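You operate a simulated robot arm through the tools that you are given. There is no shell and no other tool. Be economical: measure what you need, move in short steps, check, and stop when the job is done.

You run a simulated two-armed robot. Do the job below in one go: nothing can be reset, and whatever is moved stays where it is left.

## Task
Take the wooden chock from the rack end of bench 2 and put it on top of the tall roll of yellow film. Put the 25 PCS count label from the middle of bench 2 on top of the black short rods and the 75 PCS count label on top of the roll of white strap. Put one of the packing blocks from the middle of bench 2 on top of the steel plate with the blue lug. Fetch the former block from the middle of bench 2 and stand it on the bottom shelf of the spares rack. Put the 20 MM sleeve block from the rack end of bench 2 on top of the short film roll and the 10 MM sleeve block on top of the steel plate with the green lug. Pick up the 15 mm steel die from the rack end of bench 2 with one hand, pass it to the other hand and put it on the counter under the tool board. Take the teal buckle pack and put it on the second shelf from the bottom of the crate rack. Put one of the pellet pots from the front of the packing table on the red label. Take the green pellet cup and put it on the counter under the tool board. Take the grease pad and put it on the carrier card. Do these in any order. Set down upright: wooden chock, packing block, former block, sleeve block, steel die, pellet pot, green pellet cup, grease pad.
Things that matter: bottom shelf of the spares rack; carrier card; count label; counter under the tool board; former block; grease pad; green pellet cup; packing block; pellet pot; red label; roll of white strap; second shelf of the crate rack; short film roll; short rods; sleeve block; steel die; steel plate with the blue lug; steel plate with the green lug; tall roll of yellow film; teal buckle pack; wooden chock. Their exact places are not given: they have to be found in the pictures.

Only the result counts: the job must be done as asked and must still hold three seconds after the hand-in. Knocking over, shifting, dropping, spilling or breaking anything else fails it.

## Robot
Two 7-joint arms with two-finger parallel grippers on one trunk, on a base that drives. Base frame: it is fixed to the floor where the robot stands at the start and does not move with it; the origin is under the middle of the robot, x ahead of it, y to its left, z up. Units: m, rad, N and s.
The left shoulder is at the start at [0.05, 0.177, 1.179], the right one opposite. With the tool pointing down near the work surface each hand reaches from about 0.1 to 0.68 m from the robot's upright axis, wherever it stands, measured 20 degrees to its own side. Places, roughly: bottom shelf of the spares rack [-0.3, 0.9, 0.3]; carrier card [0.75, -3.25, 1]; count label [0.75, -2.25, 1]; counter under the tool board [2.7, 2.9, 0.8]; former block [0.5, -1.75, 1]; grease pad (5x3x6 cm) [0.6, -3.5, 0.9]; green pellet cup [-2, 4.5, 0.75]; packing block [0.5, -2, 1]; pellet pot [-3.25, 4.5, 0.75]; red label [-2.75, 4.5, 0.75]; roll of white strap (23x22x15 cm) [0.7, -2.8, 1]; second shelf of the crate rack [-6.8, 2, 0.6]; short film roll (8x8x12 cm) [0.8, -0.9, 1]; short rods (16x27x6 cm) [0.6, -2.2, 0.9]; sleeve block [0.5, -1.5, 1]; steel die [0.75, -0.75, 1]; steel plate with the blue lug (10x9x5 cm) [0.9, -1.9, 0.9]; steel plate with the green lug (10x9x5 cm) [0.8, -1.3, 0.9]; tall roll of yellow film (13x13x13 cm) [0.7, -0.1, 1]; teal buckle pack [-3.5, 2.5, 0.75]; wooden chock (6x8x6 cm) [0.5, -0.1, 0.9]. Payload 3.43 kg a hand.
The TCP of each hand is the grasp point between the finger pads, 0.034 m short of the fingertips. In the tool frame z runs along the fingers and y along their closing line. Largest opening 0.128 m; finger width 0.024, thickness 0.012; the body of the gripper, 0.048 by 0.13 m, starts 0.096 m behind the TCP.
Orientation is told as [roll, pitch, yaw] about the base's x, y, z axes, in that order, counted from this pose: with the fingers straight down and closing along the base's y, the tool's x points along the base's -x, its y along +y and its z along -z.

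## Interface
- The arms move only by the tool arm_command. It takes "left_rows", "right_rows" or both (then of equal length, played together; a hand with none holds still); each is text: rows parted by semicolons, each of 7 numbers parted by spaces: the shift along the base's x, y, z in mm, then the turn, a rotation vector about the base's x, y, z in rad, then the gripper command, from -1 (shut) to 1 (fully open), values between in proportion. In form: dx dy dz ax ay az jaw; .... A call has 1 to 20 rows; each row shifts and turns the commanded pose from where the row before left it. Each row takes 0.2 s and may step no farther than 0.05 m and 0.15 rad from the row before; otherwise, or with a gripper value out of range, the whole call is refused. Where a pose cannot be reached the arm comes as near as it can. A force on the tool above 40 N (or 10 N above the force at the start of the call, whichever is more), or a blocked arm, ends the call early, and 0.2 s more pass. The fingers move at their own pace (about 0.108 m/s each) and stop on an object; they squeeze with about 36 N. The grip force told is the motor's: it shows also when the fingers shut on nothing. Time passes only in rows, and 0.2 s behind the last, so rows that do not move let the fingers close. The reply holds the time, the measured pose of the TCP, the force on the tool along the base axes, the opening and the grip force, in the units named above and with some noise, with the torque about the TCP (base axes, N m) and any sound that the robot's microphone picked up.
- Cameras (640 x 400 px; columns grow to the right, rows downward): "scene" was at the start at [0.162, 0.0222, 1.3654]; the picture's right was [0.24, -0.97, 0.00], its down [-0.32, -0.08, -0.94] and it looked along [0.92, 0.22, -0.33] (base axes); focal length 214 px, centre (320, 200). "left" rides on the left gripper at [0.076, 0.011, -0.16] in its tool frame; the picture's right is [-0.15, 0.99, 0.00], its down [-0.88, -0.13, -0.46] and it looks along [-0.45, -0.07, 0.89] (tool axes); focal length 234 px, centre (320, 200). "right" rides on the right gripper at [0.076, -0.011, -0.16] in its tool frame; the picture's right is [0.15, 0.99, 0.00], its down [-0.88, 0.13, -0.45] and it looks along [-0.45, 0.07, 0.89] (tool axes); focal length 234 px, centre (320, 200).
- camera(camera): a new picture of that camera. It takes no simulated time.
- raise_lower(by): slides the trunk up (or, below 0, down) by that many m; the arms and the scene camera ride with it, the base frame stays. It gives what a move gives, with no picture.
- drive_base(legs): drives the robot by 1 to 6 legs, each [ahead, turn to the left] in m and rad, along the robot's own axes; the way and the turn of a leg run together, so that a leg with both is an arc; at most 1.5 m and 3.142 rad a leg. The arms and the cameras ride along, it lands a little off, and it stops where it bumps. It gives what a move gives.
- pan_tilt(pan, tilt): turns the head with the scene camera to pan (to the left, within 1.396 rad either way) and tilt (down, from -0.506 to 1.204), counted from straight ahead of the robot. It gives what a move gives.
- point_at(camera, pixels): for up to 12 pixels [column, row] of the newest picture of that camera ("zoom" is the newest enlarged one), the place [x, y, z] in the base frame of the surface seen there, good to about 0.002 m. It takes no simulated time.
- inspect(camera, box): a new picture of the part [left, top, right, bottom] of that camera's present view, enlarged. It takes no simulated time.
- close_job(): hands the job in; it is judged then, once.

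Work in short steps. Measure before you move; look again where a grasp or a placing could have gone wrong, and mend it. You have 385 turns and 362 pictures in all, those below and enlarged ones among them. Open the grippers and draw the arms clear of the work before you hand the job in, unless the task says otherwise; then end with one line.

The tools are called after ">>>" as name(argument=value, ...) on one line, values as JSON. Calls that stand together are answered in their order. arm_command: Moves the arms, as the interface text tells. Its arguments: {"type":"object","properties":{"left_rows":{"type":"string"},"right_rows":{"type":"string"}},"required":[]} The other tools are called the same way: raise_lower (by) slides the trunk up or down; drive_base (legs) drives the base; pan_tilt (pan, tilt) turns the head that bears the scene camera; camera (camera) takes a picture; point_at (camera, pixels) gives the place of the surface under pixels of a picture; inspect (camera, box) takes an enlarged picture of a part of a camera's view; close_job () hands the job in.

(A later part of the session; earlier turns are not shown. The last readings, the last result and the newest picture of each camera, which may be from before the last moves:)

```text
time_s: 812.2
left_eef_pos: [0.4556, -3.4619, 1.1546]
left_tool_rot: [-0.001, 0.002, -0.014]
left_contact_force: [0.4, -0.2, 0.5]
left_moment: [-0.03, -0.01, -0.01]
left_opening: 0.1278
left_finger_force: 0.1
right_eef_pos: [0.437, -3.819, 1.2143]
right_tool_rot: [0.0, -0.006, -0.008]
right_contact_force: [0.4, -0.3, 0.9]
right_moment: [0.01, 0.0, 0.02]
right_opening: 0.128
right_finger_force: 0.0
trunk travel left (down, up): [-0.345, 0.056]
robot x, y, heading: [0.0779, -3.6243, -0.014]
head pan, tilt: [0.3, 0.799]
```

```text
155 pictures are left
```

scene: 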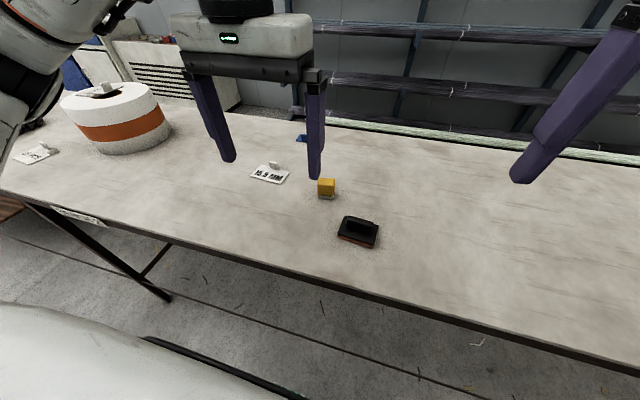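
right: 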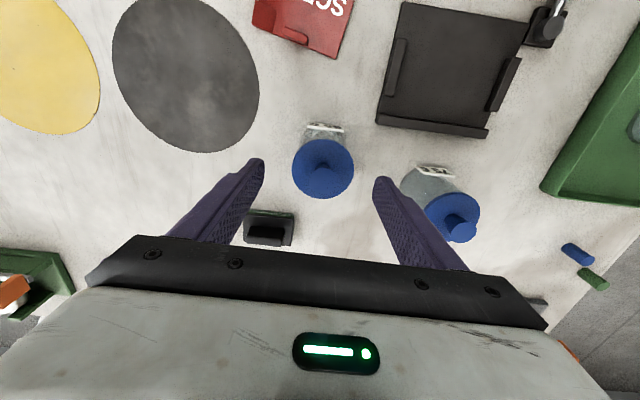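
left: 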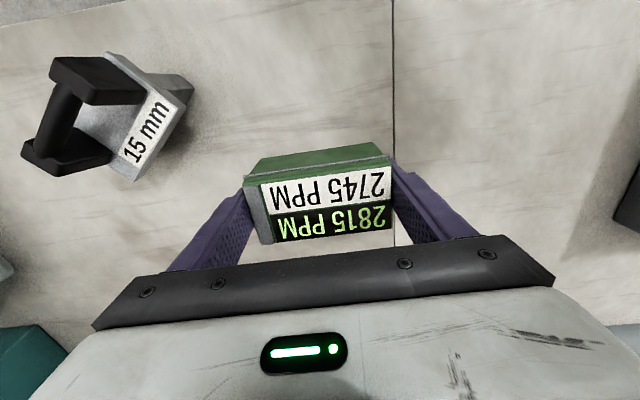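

I enlarge the pad and the card.

>>> inspect(camera="scene", box=[240, 150, 350, 210])

>>> point_at(camera="zoom", pixels=[[455, 168], [525, 165], [530, 195], [462, 200], [465, 255], [525, 250], [460, 290], [530, 275], [440, 170]])

```text
5.82 times, centred on (295, 180) of scene
```

zoom: 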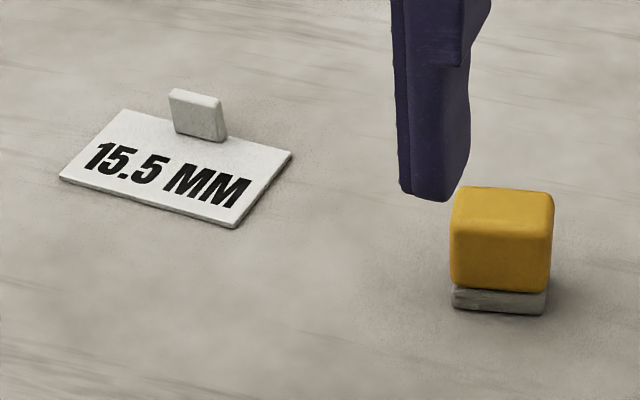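

```text
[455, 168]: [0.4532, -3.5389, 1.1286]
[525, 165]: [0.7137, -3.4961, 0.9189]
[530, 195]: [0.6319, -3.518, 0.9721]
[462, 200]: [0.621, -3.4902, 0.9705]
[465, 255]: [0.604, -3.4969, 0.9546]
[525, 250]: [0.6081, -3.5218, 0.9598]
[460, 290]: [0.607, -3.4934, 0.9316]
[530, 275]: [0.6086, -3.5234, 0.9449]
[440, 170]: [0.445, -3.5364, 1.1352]
```

I look with the left wrist camera for the pad's orientation.

>>> inspect(camera="left", box=[250, 130, 410, 250])

```text
3.33 times, centred on (330, 190) of left
```

zoom: 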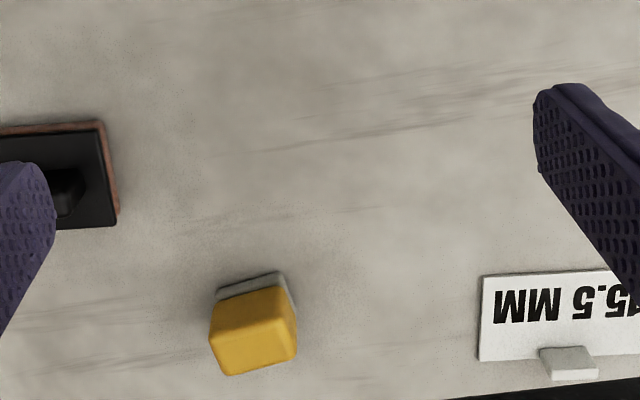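

>>> point_at(camera="zoom", pixels=[[213, 325], [284, 300], [294, 355], [232, 373], [220, 297], [283, 275], [293, 330], [484, 280], [484, 355], [545, 350], [595, 375], [572, 352]])

```text
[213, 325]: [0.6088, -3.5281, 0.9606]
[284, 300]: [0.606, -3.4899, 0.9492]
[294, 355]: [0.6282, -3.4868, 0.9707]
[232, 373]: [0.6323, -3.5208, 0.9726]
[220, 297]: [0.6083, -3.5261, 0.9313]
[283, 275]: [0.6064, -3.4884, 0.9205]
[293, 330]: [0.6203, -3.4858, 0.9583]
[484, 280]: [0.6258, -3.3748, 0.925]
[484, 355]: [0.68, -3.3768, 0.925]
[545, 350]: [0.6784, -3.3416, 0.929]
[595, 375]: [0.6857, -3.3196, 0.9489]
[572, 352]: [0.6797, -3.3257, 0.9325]
```

Pad centre (0.620,-3.507), 40 mm wide in y, yaw 0.07; the card spans x 0.626–0.688, y -3.376..-3.278. I bring the left hand above the pad.

>>> arm_command(left_rows="33 -9 -19 0 0 0.028 0.25;33 -9 -19 0 0 0.028 0.25;33 -9 -19 0 0 0.028 0.25;33 -9 -19 0 0 0 0.25;32 -9 -19 0 0 0 0.25;0 0 0 0 0 0 0.25")

>>> camera(camera="left")

```text
time_s: 813.6
left_eef_pos: [0.6212, -3.5049, 1.0592]
left_tool_rot: [-0.002, -0.002, 0.069]
left_contact_force: [0.2, 1.2, -0.7]
left_moment: [0.01, -0.01, -0.03]
left_opening: 0.08
left_finger_force: 0.1
right_eef_pos: [0.4371, -3.8184, 1.2153]
right_tool_rot: [0.0, -0.005, -0.007]
right_contact_force: [-0.9, 0.0, 0.3]
right_moment: [-0.01, -0.04, 0.03]
right_opening: 0.128
right_finger_force: 0.0
trunk travel left (down, up): [-0.345, 0.056]
robot x, y, heading: [0.0775, -3.6288, -0.015]
head pan, tilt: [0.3, 0.799]
```

```text
152 pictures are left
```

left: 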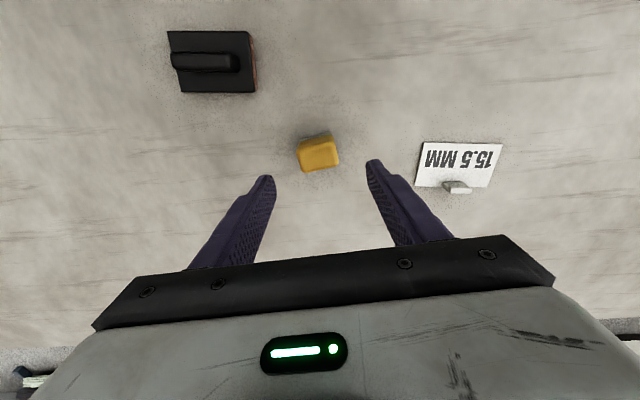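

Centred. I descend to z 0.960 and grip.

>>> arm_command(left_rows="-1 -2 -35 0 0 0 0.25;0 0 -35 0 0 0 0.25;0 0 -29 0 0 0 0.25;0 0 0 0 0 0 -1;0 0 0 0 0 0 -1;0 0 0 0 0 0 -1;0 0 30 0 0 0 -1;0 0 40 0 0 0 -1")

>>> camera(camera="left")

```text
time_s: 815.4
left_eef_pos: [0.6191, -3.5094, 1.0322]
left_tool_rot: [-0.001, 0.0, 0.069]
left_contact_force: [0.0, 0.8, -0.7]
left_moment: [-0.03, 0.0, -0.01]
left_opening: 0.0435
left_finger_force: 36.0
right_eef_pos: [0.438, -3.8189, 1.2142]
right_tool_rot: [0.001, -0.007, -0.007]
right_contact_force: [-0.2, -0.4, 0.1]
right_moment: [0.02, -0.02, -0.01]
right_opening: 0.1278
right_finger_force: 0.0
trunk travel left (down, up): [-0.345, 0.056]
robot x, y, heading: [0.0811, -3.6306, -0.016]
head pan, tilt: [0.3, 0.799]
```

```text
151 pictures are left
```

left: 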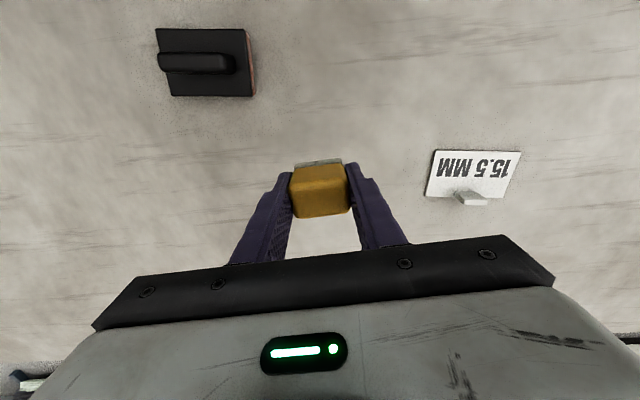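

Held. I carry it over the card, to (0.650,-3.328).

>>> arm_command(left_rows="7.7 45 0 0 0 -0.03 -1;7.7 45 0 0 0 -0.03 -1;7.7 45 0 0 0 -0.03 -1;7.7 46 0 0 0 0 -1;0 0 0 0 0 0 -1")

>>> camera(camera="left")

>>> inspect(camera="scene", box=[200, 100, 350, 210])

```text
time_s: 816.6
left_eef_pos: [0.6484, -3.3279, 1.0315]
left_tool_rot: [-0.001, -0.002, -0.023]
left_contact_force: [-0.1, -0.4, -1.7]
left_moment: [0.02, -0.02, 0.0]
left_opening: 0.0433
left_finger_force: 36.1
right_eef_pos: [0.4382, -3.8194, 1.2152]
right_tool_rot: [0.003, -0.006, -0.008]
right_contact_force: [-1.4, -1.8, -0.6]
right_moment: [0.03, -0.01, 0.0]
right_opening: 0.128
right_finger_force: 0.1
trunk travel left (down, up): [-0.345, 0.056]
robot x, y, heading: [0.083, -3.6254, -0.013]
head pan, tilt: [0.3, 0.799]
```

```text
150 pictures are left
```

left: 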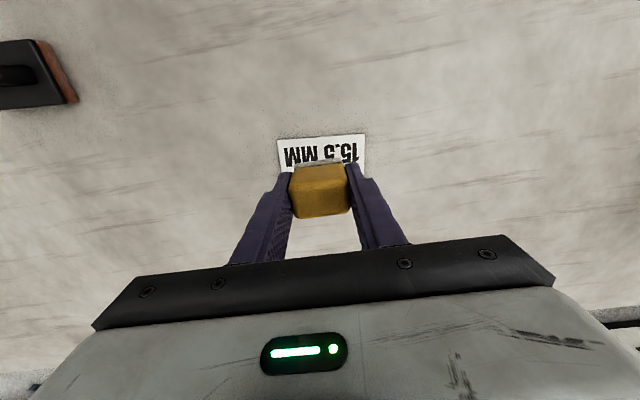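

```text
3.64 times, centred on (275, 155) of scene
```

zoom: 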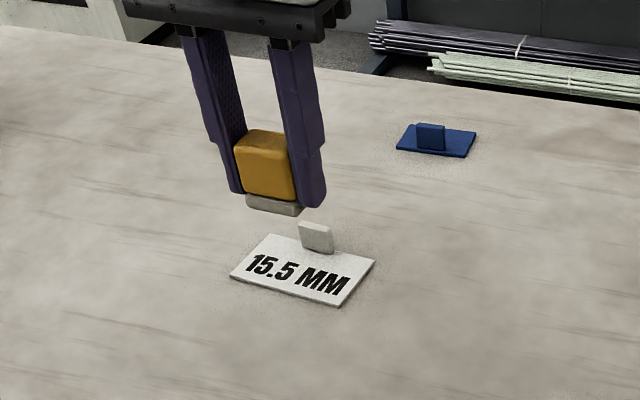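

Aligned. I lower it on the card, in front of the tab.

>>> arm_command(left_rows="0 0 -32 0 0 0 -1;0 0 -30 0 0 0 -1;0 0 -4 0 0 0 -1;0 0 -2 0 0 0 -1;0 0 -1 0 0 0 -1;0 0 0 0 0 0 -1")

>>> inspect(camera="scene", box=[220, 130, 320, 205])

```text
time_s: 818.0
left_eef_pos: [0.6494, -3.3288, 0.9629]
left_tool_rot: [-0.001, -0.002, -0.02]
left_contact_force: [0.5, 0.1, 11.0]
left_moment: [0.07, 0.02, -0.01]
left_opening: 0.0432
left_finger_force: 35.9
right_eef_pos: [0.436, -3.819, 1.2147]
right_tool_rot: [0.002, -0.007, -0.007]
right_contact_force: [0.1, -0.4, -0.1]
right_moment: [-0.01, 0.01, 0.0]
right_opening: 0.1278
right_finger_force: 0.0
trunk travel left (down, up): [-0.345, 0.056]
robot x, y, heading: [0.0806, -3.627, -0.014]
head pan, tilt: [0.3, 0.799]
```

```text
5.33 times, centred on (270, 168) of scene
```

zoom: 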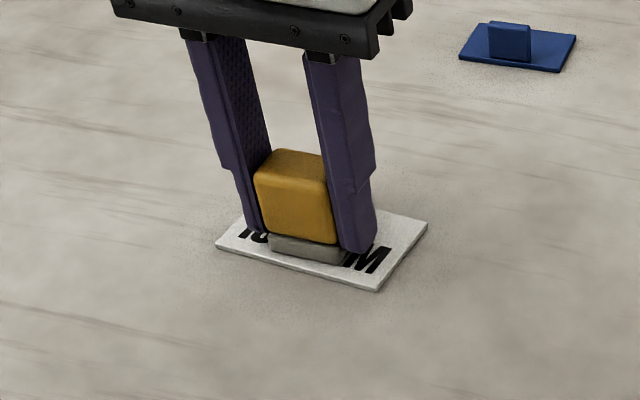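

Contact (11 N). I release and lift.

>>> arm_command(left_rows="0 0 0 0 0 0 -0.1;0 0 0 0 0 0 0.1;0 0 0 0 0 0 0.15;0 0 25 0 0 0 0.15;0 0 45 0 0 0 0.15;0 0 45 0 0 0 0.4;-30 0 40 0 0 0 1;-45 0 20 0 0 0 1;-45 0 0 0 0 0 1")

>>> inspect(camera="scene", box=[220, 130, 320, 205])

```text
time_s: 820.0
left_eef_pos: [0.528, -3.3265, 1.1371]
left_tool_rot: [-0.001, 0.001, -0.022]
left_contact_force: [-0.9, 0.0, -0.3]
left_moment: [-0.02, 0.0, 0.0]
left_opening: 0.128
left_finger_force: 0.1
right_eef_pos: [0.4357, -3.8174, 1.2154]
right_tool_rot: [0.001, -0.004, -0.007]
right_contact_force: [-0.5, 0.2, -0.6]
right_moment: [-0.01, -0.03, 0.01]
right_opening: 0.1279
right_finger_force: 0.1
trunk travel left (down, up): [-0.345, 0.056]
robot x, y, heading: [0.0826, -3.6263, -0.011]
head pan, tilt: [0.3, 0.799]
```

```text
5.33 times, centred on (270, 168) of scene
```

zoom: 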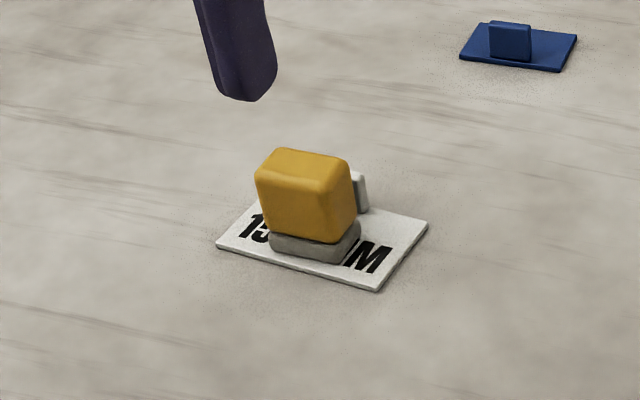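

The grease pad stands on the card. Next the 25 PCS label: I drive to y≈-2.68.

>>> drive_base(legs=[[-0.2, 0], [0, 1.582], [0.95, 0], [0, -1.571], [0.2, 0]])

>>> pan_tilt(pan=0.2, tilt=0.8)

>>> camera(camera="scene")

```text
time_s: 834.9
left_eef_pos: [0.5662, -2.3768, 1.1363]
left_tool_rot: [-0.003, 0.002, -0.02]
left_contact_force: [1.4, 0.4, 0.2]
left_moment: [0.03, 0.03, 0.02]
left_opening: 0.1281
left_finger_force: 0.1
right_eef_pos: [0.4741, -2.8679, 1.2143]
right_tool_rot: [0.003, -0.007, -0.006]
right_contact_force: [0.1, 0.5, -0.5]
right_moment: [-0.01, 0.01, -0.02]
right_opening: 0.1281
right_finger_force: 0.0
trunk travel left (down, up): [-0.345, 0.056]
robot x, y, heading: [0.1141, -2.6779, -0.014]
head pan, tilt: [0.3, 0.799]
```

```text
time_s: 835.6
left_eef_pos: [0.5647, -2.3771, 1.1353]
left_tool_rot: [-0.002, -0.003, -0.022]
left_contact_force: [-0.7, 0.3, -0.1]
left_moment: [0.01, 0.02, 0.0]
left_opening: 0.1277
left_finger_force: 0.0
right_eef_pos: [0.4738, -2.8685, 1.2154]
right_tool_rot: [0.002, -0.005, -0.004]
right_contact_force: [0.4, 0.1, 0.4]
right_moment: [0.01, 0.06, -0.02]
right_opening: 0.128
right_finger_force: 0.0
trunk travel left (down, up): [-0.345, 0.056]
robot x, y, heading: [0.1165, -2.6779, -0.014]
head pan, tilt: [0.201, 0.799]
```

```text
146 pictures are left
```

scene: 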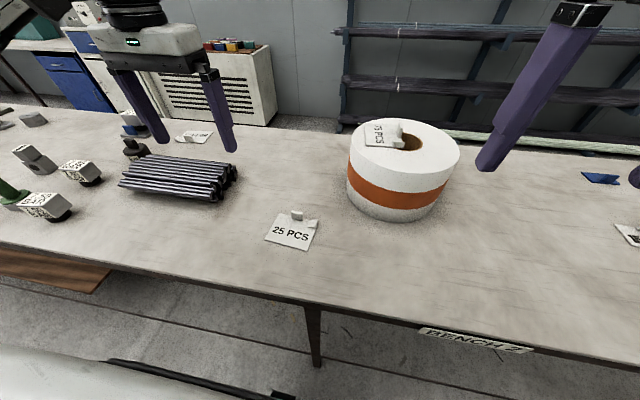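

I enlarge the 25 PCS label's tab and measure.

>>> inspect(camera="scene", box=[260, 203, 324, 253])

>>> inspect(camera="scene", box=[110, 140, 250, 210])

```text
8.00 times, centred on (292, 228) of scene
```

zoom: 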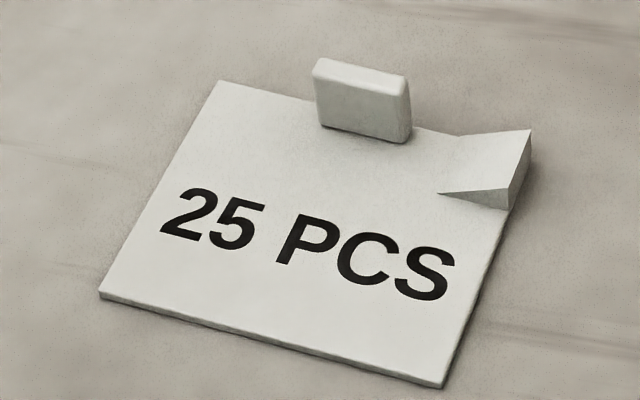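

```text
4.57 times, centred on (180, 175) of scene
```

zoom: 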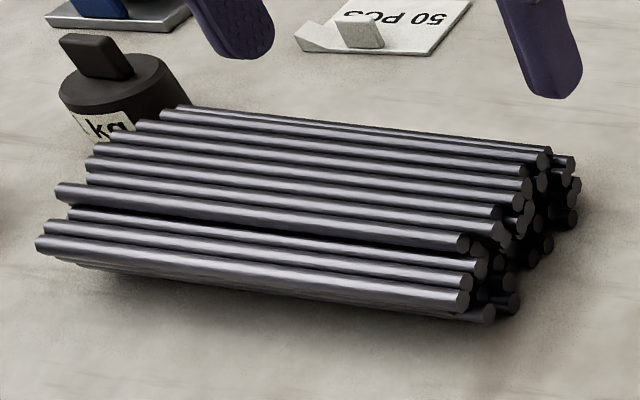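

>>> point_at(camera="zoom", pixels=[[180, 110], [540, 155], [130, 145], [520, 185], [95, 165], [490, 210], [60, 188], [460, 240], [330, 160], [300, 185], [350, 130], [310, 205]])

>>> inspect(camera="scene", box=[285, 205, 330, 233])

```text
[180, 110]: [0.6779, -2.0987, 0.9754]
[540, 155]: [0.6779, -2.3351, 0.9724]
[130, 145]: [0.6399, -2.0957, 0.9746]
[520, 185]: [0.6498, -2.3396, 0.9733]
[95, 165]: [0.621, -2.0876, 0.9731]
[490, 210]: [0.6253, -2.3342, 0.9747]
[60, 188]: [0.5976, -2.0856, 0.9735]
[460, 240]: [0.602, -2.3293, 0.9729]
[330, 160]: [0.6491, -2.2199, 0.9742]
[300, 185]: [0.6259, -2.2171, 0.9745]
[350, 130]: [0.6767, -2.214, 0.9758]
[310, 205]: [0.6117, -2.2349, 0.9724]
```

```text
14.22 times, centred on (308, 219) of scene
```

zoom: 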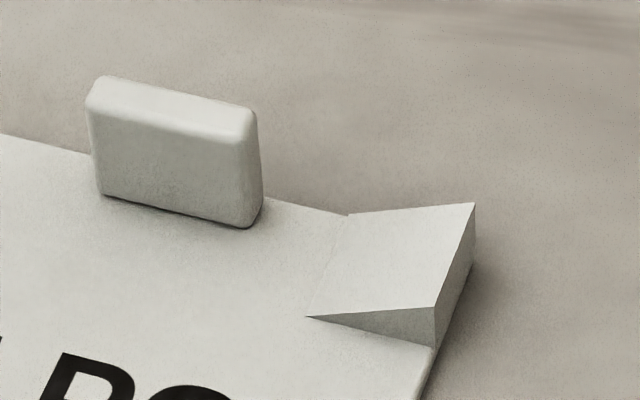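

The rods' top is level at z≈0.974 over x 0.60–0.685. Now the tab's corners.

>>> point_at(camera="zoom", pixels=[[108, 82], [248, 110], [95, 100], [240, 130], [100, 190], [245, 222], [170, 150], [340, 218], [308, 316], [432, 335], [470, 208]])

```text
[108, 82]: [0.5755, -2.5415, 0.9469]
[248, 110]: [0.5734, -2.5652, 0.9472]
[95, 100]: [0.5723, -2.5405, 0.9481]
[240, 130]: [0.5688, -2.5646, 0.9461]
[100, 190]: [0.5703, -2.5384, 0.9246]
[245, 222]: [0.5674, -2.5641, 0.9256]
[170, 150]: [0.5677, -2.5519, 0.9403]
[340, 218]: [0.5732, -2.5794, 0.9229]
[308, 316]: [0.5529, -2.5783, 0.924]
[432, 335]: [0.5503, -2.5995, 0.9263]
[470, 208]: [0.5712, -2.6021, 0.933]
```

Tab centre (0.572,-2.552), rotated ≈-0.125. I turn the left hand to close along x and bring it above.

>>> arm_command(left_rows="0 -17.3 0 0 0 0.147 0.5;0 -17.3 0 0 0 0.147 0;0 -17.3 0 0 0 0.147 -0.2;0 -17.3 -10 0 0 0.147 -0.2;0 -17.3 -10 0 0 0.147 -0.2;1 -17.3 -13 0 0 0.147 -0.2;2 -17.3 -13 0 0 0.147 -0.2;2 -17.3 -13 0 0 0.147 -0.2;2 -17.3 -13 0 0 0.147 -0.2;0 -17.3 -13 0 0 0.145 -0.2;0 0 0 0 0 0 -0.2")

>>> camera(camera="left")

```text
time_s: 838.0
left_eef_pos: [0.5719, -2.5496, 1.0513]
left_tool_rot: [-0.004, 0.0, 1.449]
left_contact_force: [-0.7, 0.1, -0.7]
left_moment: [0.01, 0.01, 0.01]
left_opening: 0.0513
left_finger_force: 0.0
right_eef_pos: [0.4731, -2.8683, 1.2151]
right_tool_rot: [0.003, -0.005, -0.004]
right_contact_force: [-0.9, -0.6, -0.6]
right_moment: [-0.03, -0.03, 0.04]
right_opening: 0.128
right_finger_force: 0.2
trunk travel left (down, up): [-0.345, 0.056]
robot x, y, heading: [0.1149, -2.6767, -0.013]
head pan, tilt: [0.201, 0.799]
```

```text
142 pictures are left
```

left: 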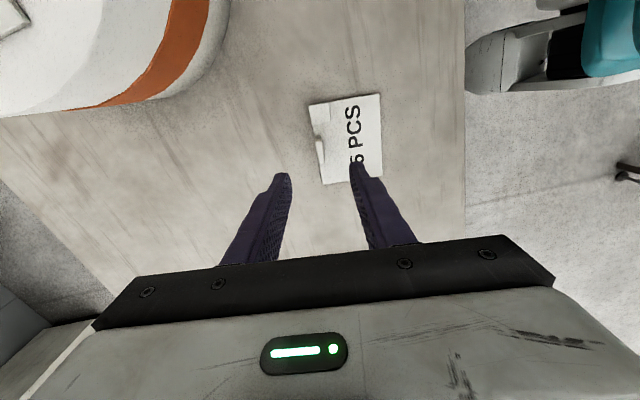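

Well aligned. I descend to just above the tab, then check.

>>> arm_command(left_rows="0 -1 -30 0 0 0 -0.2;0 0 -30 0 0 0 -0.2;0 0 0 0 0 0 -0.2")

>>> inspect(camera="scene", box=[250, 160, 350, 250])

```text
time_s: 838.8
left_eef_pos: [0.5709, -2.5512, 0.9908]
left_tool_rot: [-0.001, 0.002, 1.446]
left_contact_force: [0.0, -0.4, -0.3]
left_moment: [-0.07, -0.04, 0.0]
left_opening: 0.0509
left_finger_force: 0.0
right_eef_pos: [0.4739, -2.8683, 1.2153]
right_tool_rot: [0.001, -0.006, -0.006]
right_contact_force: [-0.6, -0.8, -0.2]
right_moment: [-0.01, 0.05, -0.03]
right_opening: 0.128
right_finger_force: 0.1
trunk travel left (down, up): [-0.345, 0.056]
robot x, y, heading: [0.1147, -2.6792, -0.016]
head pan, tilt: [0.201, 0.799]
```

```text
4.44 times, centred on (300, 205) of scene
```

zoom: 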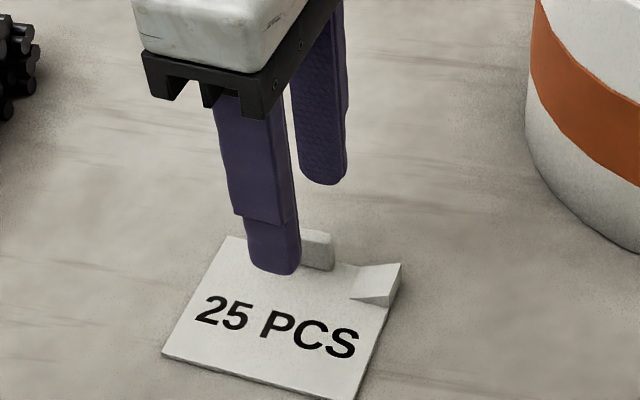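

Good. I go down 27 mm, close on the tab and lift.

>>> arm_command(left_rows="0 0 -14 0 0 0 -0.2;0 0 -13 0 0 0 -0.2;0 0 0 0 0 0 -1;0 0 0 0 0 0 -1;0 0 0 0 0 0 -1;0 0 25 0 0 0 -1;0 0 35 0 0 0 -1;0 0 40 0 0 0 -1")

>>> camera(camera="left")

>>> camera(camera="scene")

```text
time_s: 840.6
left_eef_pos: [0.5699, -2.5503, 1.0662]
left_tool_rot: [-0.001, -0.001, 1.445]
left_contact_force: [0.4, 0.3, -0.5]
left_moment: [-0.01, -0.01, 0.0]
left_opening: 0.0065
left_finger_force: 36.1
right_eef_pos: [0.4715, -2.8689, 1.2156]
right_tool_rot: [0.002, -0.004, -0.004]
right_contact_force: [-0.3, -0.3, -0.2]
right_moment: [-0.02, -0.03, 0.03]
right_opening: 0.128
right_finger_force: 0.1
trunk travel left (down, up): [-0.345, 0.056]
robot x, y, heading: [0.113, -2.6782, -0.012]
head pan, tilt: [0.201, 0.799]
```

```text
140 pictures are left
```

left: 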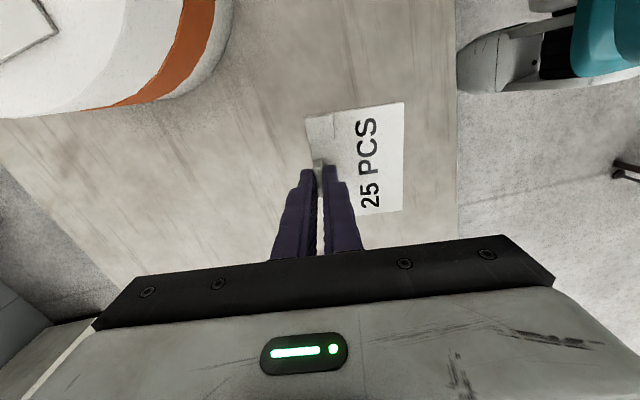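

```text
139 pictures are left
```

scene: 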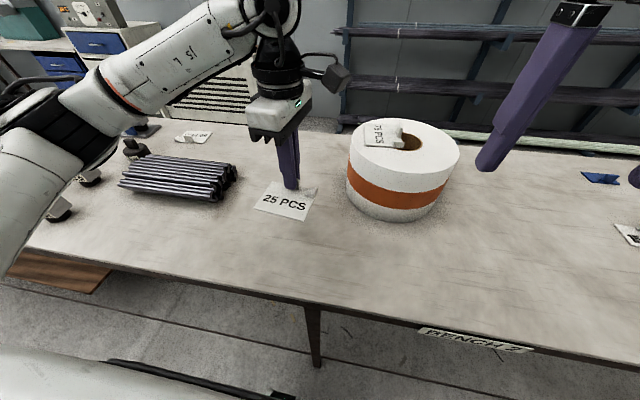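

Held. I raise it, turn the hand back to natural yaw (label to the left of the hand) and move the base to y≈-2.44.

>>> arm_command(left_rows="-8 10 12 0 0 -0.145 -1;-8 10 12 0 0 -0.145 -1;-8 10 12 0 0 -0.145 -1;-8 10 12 0 0 -0.145 -1;-8 10 12 0 0 -0.145 -1;-8 10 12 0 0 -0.145 -1;-8 10 12 0 0 -0.145 -1;-8 10 12 0 0 -0.145 -1;-8 0 0 0 0 -0.145 -1;-8 0 0 0 0 -0.14 -1;0 0 0 0 0 0 -1")

>>> drive_base(legs=[[-0.2, 0], [0, 1.583], [0.24, 0], [0, -1.571], [0.18, 0]])

>>> camera(camera="scene")

```text
time_s: 843.0
left_eef_pos: [0.4917, -2.4695, 1.1613]
left_tool_rot: [-0.002, -0.001, 0.0]
left_contact_force: [-0.7, 0.7, 0.0]
left_moment: [0.02, -0.01, 0.02]
left_opening: 0.0063
left_finger_force: 36.0
right_eef_pos: [0.4737, -2.8693, 1.2147]
right_tool_rot: [0.001, -0.005, -0.004]
right_contact_force: [-0.1, -0.2, -0.2]
right_moment: [0.0, 0.0, 0.0]
right_opening: 0.128
right_finger_force: 0.1
trunk travel left (down, up): [-0.345, 0.056]
robot x, y, heading: [0.1144, -2.6794, -0.013]
head pan, tilt: [0.201, 0.799]
```

```text
time_s: 854.7
left_eef_pos: [0.4742, -2.2396, 1.1605]
left_tool_rot: [-0.002, 0.001, -0.012]
left_contact_force: [0.7, -0.9, 0.0]
left_moment: [0.0, 0.0, 0.01]
left_opening: 0.0066
left_finger_force: 36.4
right_eef_pos: [0.4512, -2.6371, 1.2145]
right_tool_rot: [0.003, -0.005, -0.02]
right_contact_force: [-0.2, -0.4, -0.3]
right_moment: [-0.02, 0.06, -0.01]
right_opening: 0.128
right_finger_force: 0.0
trunk travel left (down, up): [-0.345, 0.056]
robot x, y, heading: [0.0975, -2.4386, -0.025]
head pan, tilt: [0.201, 0.799]
```

```text
138 pictures are left
```

scene: 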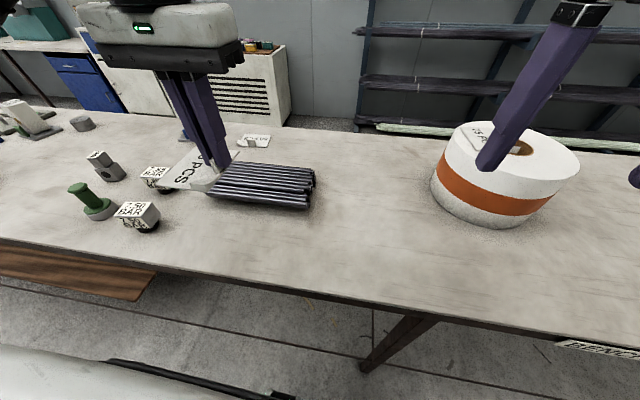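

I check the label's place relative to the hand.

>>> inspect(camera="scene", box=[140, 130, 260, 220])

>>> point_at(camera="scene", pixels=[[162, 185], [190, 150], [210, 190], [180, 175], [225, 155]])

```text
4.44 times, centred on (200, 175) of scene
```

zoom: 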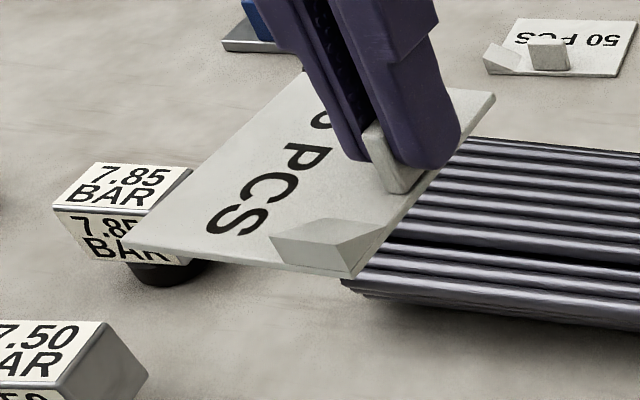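

```text
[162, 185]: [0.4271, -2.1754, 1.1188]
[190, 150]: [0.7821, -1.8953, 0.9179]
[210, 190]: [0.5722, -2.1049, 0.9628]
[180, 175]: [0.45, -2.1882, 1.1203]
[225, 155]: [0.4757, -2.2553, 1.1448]
```

Label bottom is 44 mm below the TCP. I bring it over the rods' flat top and lower in steps.

>>> arm_command(left_rows="34 -2 -10 0 0 0 -1;34 -2 -20 0 0 0 -1;34 -2 -25 0 0 0 -1;34 -2 -25 0 0 0 -1;33 -2 -20 0 0 0.012 -1;0 0 0 0 0 0 -1")

>>> inspect(camera="scene", box=[160, 120, 330, 220])

>>> camera(camera="left")

```text
time_s: 856.1
left_eef_pos: [0.6427, -2.2487, 1.0607]
left_tool_rot: [-0.003, -0.002, -0.002]
left_contact_force: [-0.4, -0.1, -0.3]
left_moment: [-0.03, -0.02, 0.0]
left_opening: 0.0065
left_finger_force: 36.0
right_eef_pos: [0.4499, -2.6366, 1.2149]
right_tool_rot: [0.001, -0.005, -0.019]
right_contact_force: [-0.5, -0.5, 0.1]
right_moment: [-0.03, -0.03, 0.03]
right_opening: 0.1282
right_finger_force: 0.1
trunk travel left (down, up): [-0.345, 0.056]
robot x, y, heading: [0.0946, -2.4472, -0.026]
head pan, tilt: [0.201, 0.799]
```

```text
3.76 times, centred on (245, 170) of scene
```

zoom: 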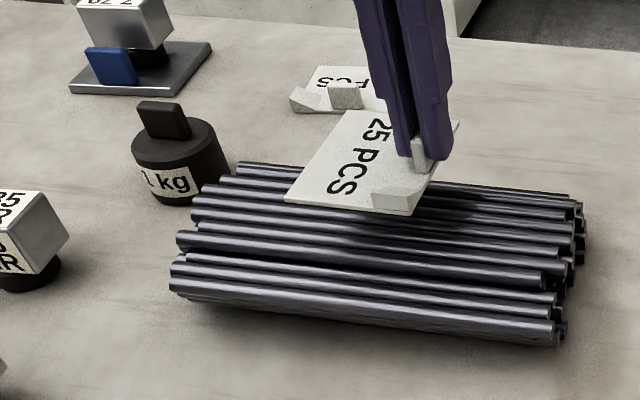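

```text
135 pictures are left
```

left: 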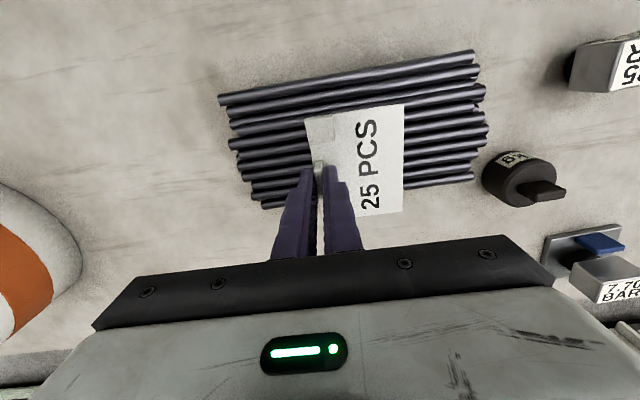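

Aligned. I lower gently to contact.

>>> arm_command(left_rows="-2 0 -20 0 0 0 -1;0 0 -16 0 0 0 -1;0 0 -3 0 0 0 -1;0 0 -2 0 0 0 -1;0 0 0 0 0 0 -1")

```text
time_s: 857.3
left_eef_pos: [0.6399, -2.2501, 1.0215]
left_tool_rot: [0.0, -0.001, 0.0]
left_contact_force: [-0.2, 0.5, 6.1]
left_moment: [0.08, 0.28, -0.03]
left_opening: 0.0063
left_finger_force: 35.9
right_eef_pos: [0.4501, -2.6371, 1.215]
right_tool_rot: [0.003, -0.005, -0.018]
right_contact_force: [0.2, -0.4, 0.1]
right_moment: [0.01, 0.01, -0.02]
right_opening: 0.1283
right_finger_force: 0.0
trunk travel left (down, up): [-0.345, 0.056]
robot x, y, heading: [0.0923, -2.4442, -0.026]
head pan, tilt: [0.201, 0.799]
```

Contact at 6 N. I open a little, lift and look.

>>> arm_command(left_rows="0 0 0 0 0 0 -0.75;0 0 0 0 0 0 -0.6;0 0 20 0 0 0 -0.6;0 0 40 0 0 0 -0.5;0 0 45 0 0 0 0;-40 0 20 0 0 0 1;-40 0 0 0 0 0 1")

>>> inspect(camera="scene", box=[160, 120, 330, 220])

```text
time_s: 858.9
left_eef_pos: [0.5609, -2.2481, 1.1457]
left_tool_rot: [-0.001, 0.0, 0.001]
left_contact_force: [0.0, -0.5, -0.6]
left_moment: [0.01, -0.01, -0.01]
left_opening: 0.1279
left_finger_force: 0.0
right_eef_pos: [0.4509, -2.6378, 1.2155]
right_tool_rot: [0.001, -0.005, -0.019]
right_contact_force: [-0.4, 0.1, -0.9]
right_moment: [0.01, 0.03, 0.01]
right_opening: 0.1277
right_finger_force: 0.1
trunk travel left (down, up): [-0.345, 0.056]
robot x, y, heading: [0.0947, -2.4422, -0.027]
head pan, tilt: [0.201, 0.799]
```

```text
3.76 times, centred on (245, 170) of scene
```

zoom: 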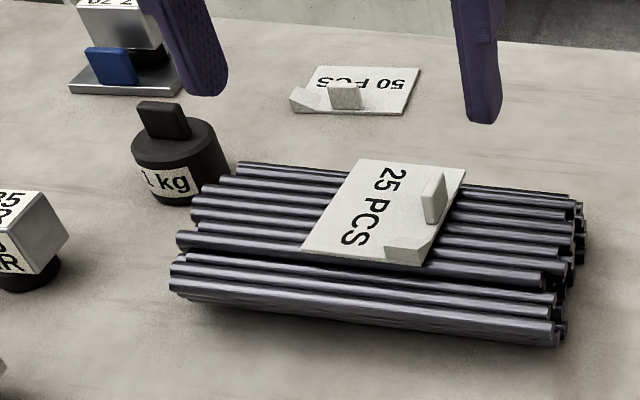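

The 25 label lies well on the rods. Next the DOME former block: I drive to y≈-1.95.

>>> drive_base(legs=[[-0.2, 0], [0, 1.597], [0.5, 0], [0, -1.571], [0.19, 0]])

>>> pan_tilt(pan=0.25, tilt=0.8)

>>> camera(camera="scene")

```text
time_s: 872.0
left_eef_pos: [0.5445, -1.7422, 1.1452]
left_tool_rot: [-0.002, 0.0, 0.01]
left_contact_force: [0.1, 0.2, 0.0]
left_moment: [0.02, 0.03, 0.01]
left_opening: 0.1279
left_finger_force: 0.1
right_eef_pos: [0.436, -2.1303, 1.2139]
right_tool_rot: [0.001, -0.003, -0.008]
right_contact_force: [-0.4, -0.5, 0.3]
right_moment: [-0.03, 0.01, -0.02]
right_opening: 0.1279
right_finger_force: 0.1
trunk travel left (down, up): [-0.345, 0.056]
robot x, y, heading: [0.0774, -1.941, -0.016]
head pan, tilt: [0.201, 0.799]
```

```text
time_s: 872.6
left_eef_pos: [0.5426, -1.7404, 1.1453]
left_tool_rot: [-0.002, -0.002, 0.011]
left_contact_force: [-0.3, 0.5, -0.6]
left_moment: [-0.01, 0.0, -0.03]
left_opening: 0.128
left_finger_force: 0.0
right_eef_pos: [0.436, -2.1299, 1.2147]
right_tool_rot: [0.001, -0.004, -0.007]
right_contact_force: [0.0, -0.5, -0.2]
right_moment: [0.03, -0.01, 0.02]
right_opening: 0.1279
right_finger_force: 0.1
trunk travel left (down, up): [-0.345, 0.056]
robot x, y, heading: [0.0766, -1.9381, -0.013]
head pan, tilt: [0.25, 0.799]
```

```text
133 pictures are left
```

scene: 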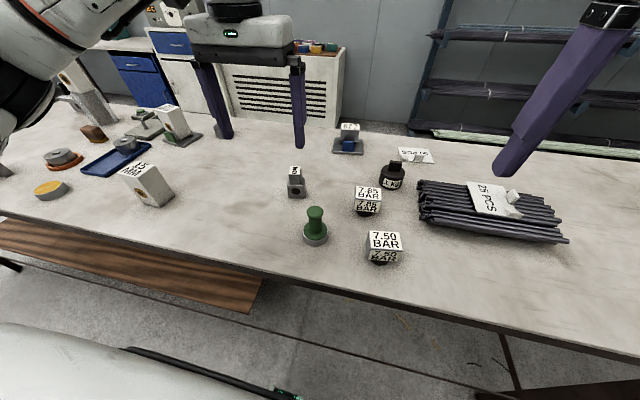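

I enlarge the DOME block.

>>> inspect(camera="scene", box=[275, 155, 320, 205])

>>> point_at(camera="zoom", pixels=[[165, 90], [255, 90], [265, 155], [170, 155], [130, 215], [300, 215], [140, 305], [300, 310], [120, 235], [215, 200]])

```text
8.00 times, centred on (298, 180) of scene
```

zoom: 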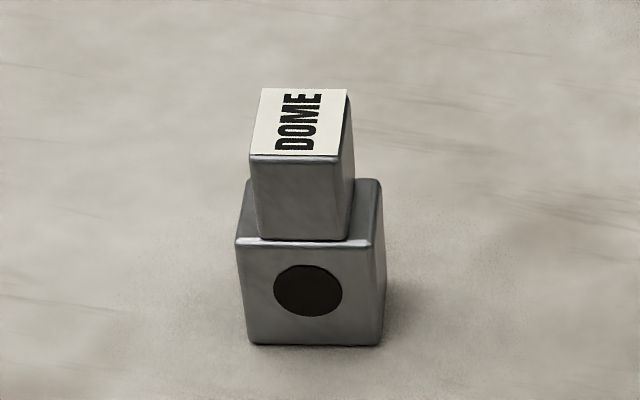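

```text
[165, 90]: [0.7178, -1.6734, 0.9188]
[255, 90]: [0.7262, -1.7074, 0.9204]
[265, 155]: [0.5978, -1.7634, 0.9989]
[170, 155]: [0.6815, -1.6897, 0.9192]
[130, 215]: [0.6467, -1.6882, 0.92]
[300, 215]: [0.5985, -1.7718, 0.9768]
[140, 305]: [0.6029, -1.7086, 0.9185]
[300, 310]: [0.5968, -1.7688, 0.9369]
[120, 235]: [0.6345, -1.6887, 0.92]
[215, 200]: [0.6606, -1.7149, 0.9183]
```

>>> point_at(camera="zoom", pixels=[[263, 92], [345, 93], [337, 155], [252, 153], [240, 240], [368, 243], [380, 190], [250, 342], [380, 343], [245, 190]])

```text
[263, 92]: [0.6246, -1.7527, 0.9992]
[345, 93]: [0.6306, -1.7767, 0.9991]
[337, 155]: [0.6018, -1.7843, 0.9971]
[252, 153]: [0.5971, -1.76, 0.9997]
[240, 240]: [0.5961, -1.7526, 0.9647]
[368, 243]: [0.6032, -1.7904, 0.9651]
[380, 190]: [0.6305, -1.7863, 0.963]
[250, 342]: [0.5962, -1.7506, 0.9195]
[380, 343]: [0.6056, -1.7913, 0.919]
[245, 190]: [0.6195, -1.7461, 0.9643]
```

DOME: lower block centre (0.613,-1.769), 40 mm wide, yaw ≈0.21. For the low shelf I want a tilted grasp, so I tilt the left tool forward by 0.6 and approach along its axis.

>>> arm_command(left_rows="0 -8 0 0 0 0.1 0.4;0 -8 0 0 0 0.1 0.2;0 -8 -10 0.025 -0.1174 0 0.2;0 -8 -20 0.025 -0.1174 0 0.2;0 -6 -20 0.025 -0.1174 0 0.2;2 -5 -20 0.025 -0.1174 0 0.2;2 0 -19 0.025 -0.1174 0 0.2;0 0 0 0 0 0 0.2")

>>> camera(camera="left")

```text
time_s: 874.4
left_eef_pos: [0.5483, -1.7843, 1.055]
left_tool_rot: [-0.004, -0.601, 0.212]
left_contact_force: [0.5, 0.3, -0.1]
left_moment: [0.01, 0.01, 0.04]
left_opening: 0.0768
left_finger_force: 0.0
right_eef_pos: [0.4357, -2.1301, 1.2153]
right_tool_rot: [0.002, -0.004, -0.01]
right_contact_force: [0.0, 0.9, -0.4]
right_moment: [-0.02, 0.0, 0.02]
right_opening: 0.128
right_finger_force: 0.0
trunk travel left (down, up): [-0.345, 0.056]
robot x, y, heading: [0.0793, -1.943, -0.012]
head pan, tilt: [0.25, 0.799]
```

```text
131 pictures are left
```

left: 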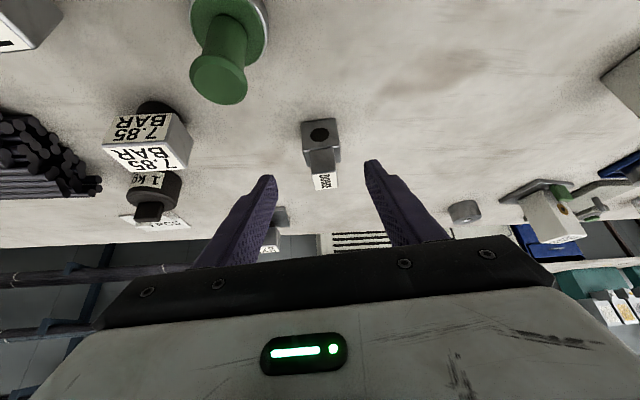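

The block sits centred between the fingers. I advance along the axis and close.

>>> arm_command(left_rows="21.5 5 -32.5 0 0 0 0.2;21.5 5 -32.5 0 0 0 0.2;21.5 5 -32.5 0 0 0 0.2;0 0 0 0 0 0 0.2;0 0 0 0 0 0 -1;0 0 0 0 0 0 -1;0 0 0 0 0 0 -1")

>>> camera(camera="left")

>>> inspect(camera="scene", box=[230, 130, 360, 220])

```text
time_s: 876.0
left_eef_pos: [0.6125, -1.7674, 0.9585]
left_tool_rot: [-0.002, -0.601, 0.211]
left_contact_force: [0.7, -0.5, -0.2]
left_moment: [0.02, -0.03, 0.01]
left_opening: 0.044
left_finger_force: 36.1
right_eef_pos: [0.4365, -2.1313, 1.2147]
right_tool_rot: [0.001, -0.007, -0.009]
right_contact_force: [0.2, 0.5, 0.1]
right_moment: [-0.01, 0.01, 0.02]
right_opening: 0.128
right_finger_force: 0.0
trunk travel left (down, up): [-0.345, 0.056]
robot x, y, heading: [0.079, -1.9392, -0.018]
head pan, tilt: [0.25, 0.799]
```

```text
130 pictures are left
```

left: 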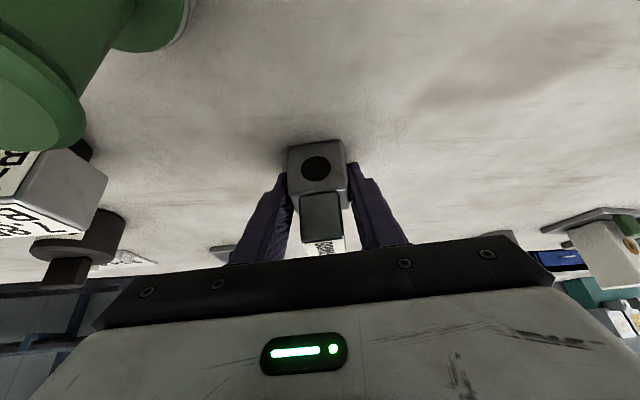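

```text
4.44 times, centred on (295, 175) of scene
```

zoom: 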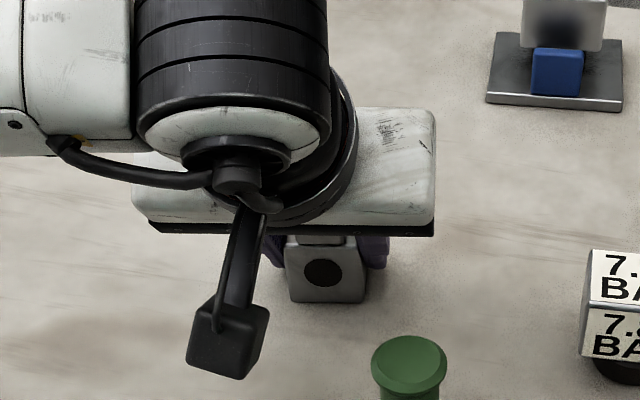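

Gripped. I lift straight up and retract.

>>> arm_command(left_rows="0 0 30 0 0 0 -1;0 0 45 0 0 0 -1;0 0 45 0 0 0 -1;-20 5 40 0 0 0 -1;-40 5 25 0 0 0 -1;-40 5 0 0 0 0 -1;-40 5 0 0 0 0 -1")

>>> camera(camera="left")

```text
time_s: 877.6
left_eef_pos: [0.472, -1.7501, 1.1453]
left_tool_rot: [-0.003, -0.602, 0.212]
left_contact_force: [-0.5, 0.7, -2.1]
left_moment: [0.0, -0.02, 0.01]
left_opening: 0.0439
left_finger_force: 35.5
right_eef_pos: [0.4348, -2.1288, 1.2147]
right_tool_rot: [0.001, -0.007, -0.008]
right_contact_force: [0.6, 0.3, 0.0]
right_moment: [0.01, -0.02, 0.0]
right_opening: 0.1279
right_finger_force: 0.1
trunk travel left (down, up): [-0.345, 0.056]
robot x, y, heading: [0.0798, -1.9373, -0.015]
head pan, tilt: [0.25, 0.799]
```

```text
128 pictures are left
```

left: 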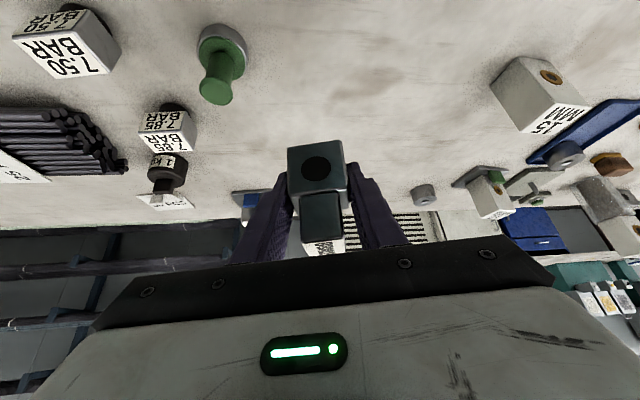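

Held level. I back away and drive north to the spares rack.

>>> drive_base(legs=[[-0.47, 0], [0, 1.586], [1.5, 0], [0.35, 0]])

>>> pan_tilt(pan=0.1, tilt=0.75)

>>> camera(camera="scene")

```text
time_s: 893.3
left_eef_pos: [-0.5902, 0.3212, 1.1452]
left_tool_rot: [-0.001, -0.6, 1.791]
left_contact_force: [0.1, 0.4, -2.7]
left_moment: [0.0, -0.03, 0.05]
left_opening: 0.0437
left_finger_force: 35.6
right_eef_pos: [-0.2097, 0.2896, 1.2158]
right_tool_rot: [0.002, -0.006, 1.573]
right_contact_force: [-0.3, -0.9, -0.5]
right_moment: [-0.03, 0.0, -0.03]
right_opening: 0.1279
right_finger_force: 0.0
trunk travel left (down, up): [-0.345, 0.056]
robot x, y, heading: [-0.3976, -0.0701, 1.565]
head pan, tilt: [0.25, 0.799]
```

```text
time_s: 894.0
left_eef_pos: [-0.59, 0.3206, 1.1437]
left_tool_rot: [-0.001, -0.601, 1.789]
left_contact_force: [-0.3, 0.1, -3.1]
left_moment: [-0.02, 0.01, 0.01]
left_opening: 0.0434
left_finger_force: 35.7
right_eef_pos: [-0.2087, 0.2894, 1.2156]
right_tool_rot: [0.004, -0.006, 1.573]
right_contact_force: [0.0, 0.2, 0.0]
right_moment: [-0.01, 0.01, -0.03]
right_opening: 0.1278
right_finger_force: 0.1
trunk travel left (down, up): [-0.345, 0.056]
robot x, y, heading: [-0.399, -0.0724, 1.566]
head pan, tilt: [0.099, 0.75]
```

```text
127 pictures are left
```

scene: 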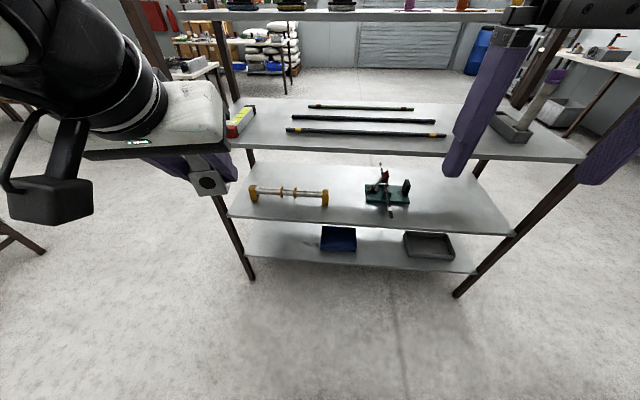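

I measure the bottom shelf's free area at left and the shelf heights above.

>>> point_at(camera="scene", pixels=[[280, 245], [265, 258], [300, 262], [350, 266], [325, 250], [355, 252], [340, 222], [300, 218], [360, 152], [250, 272], [380, 245], [260, 230]])

>>> inspect(camera="scene", box=[210, 180, 490, 300])

```text
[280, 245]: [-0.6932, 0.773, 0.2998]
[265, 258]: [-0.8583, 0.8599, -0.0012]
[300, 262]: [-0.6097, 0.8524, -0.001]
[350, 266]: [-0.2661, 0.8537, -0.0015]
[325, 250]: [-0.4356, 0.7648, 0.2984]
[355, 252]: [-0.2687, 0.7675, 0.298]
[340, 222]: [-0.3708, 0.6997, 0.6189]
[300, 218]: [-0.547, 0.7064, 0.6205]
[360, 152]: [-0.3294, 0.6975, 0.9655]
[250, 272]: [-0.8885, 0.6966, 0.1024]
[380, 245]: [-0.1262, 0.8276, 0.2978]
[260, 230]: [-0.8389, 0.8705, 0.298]
```

```text
2.29 times, centred on (350, 240) of scene
```

zoom: 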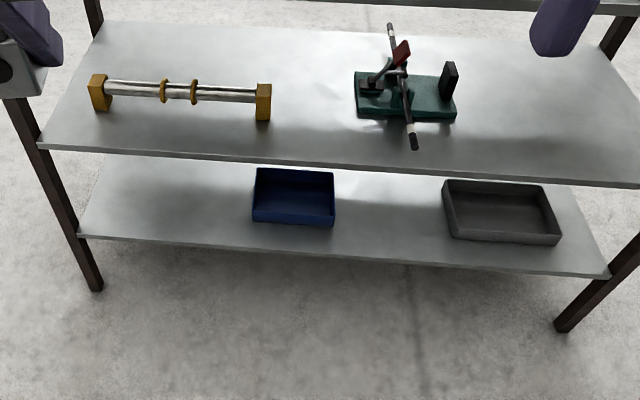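

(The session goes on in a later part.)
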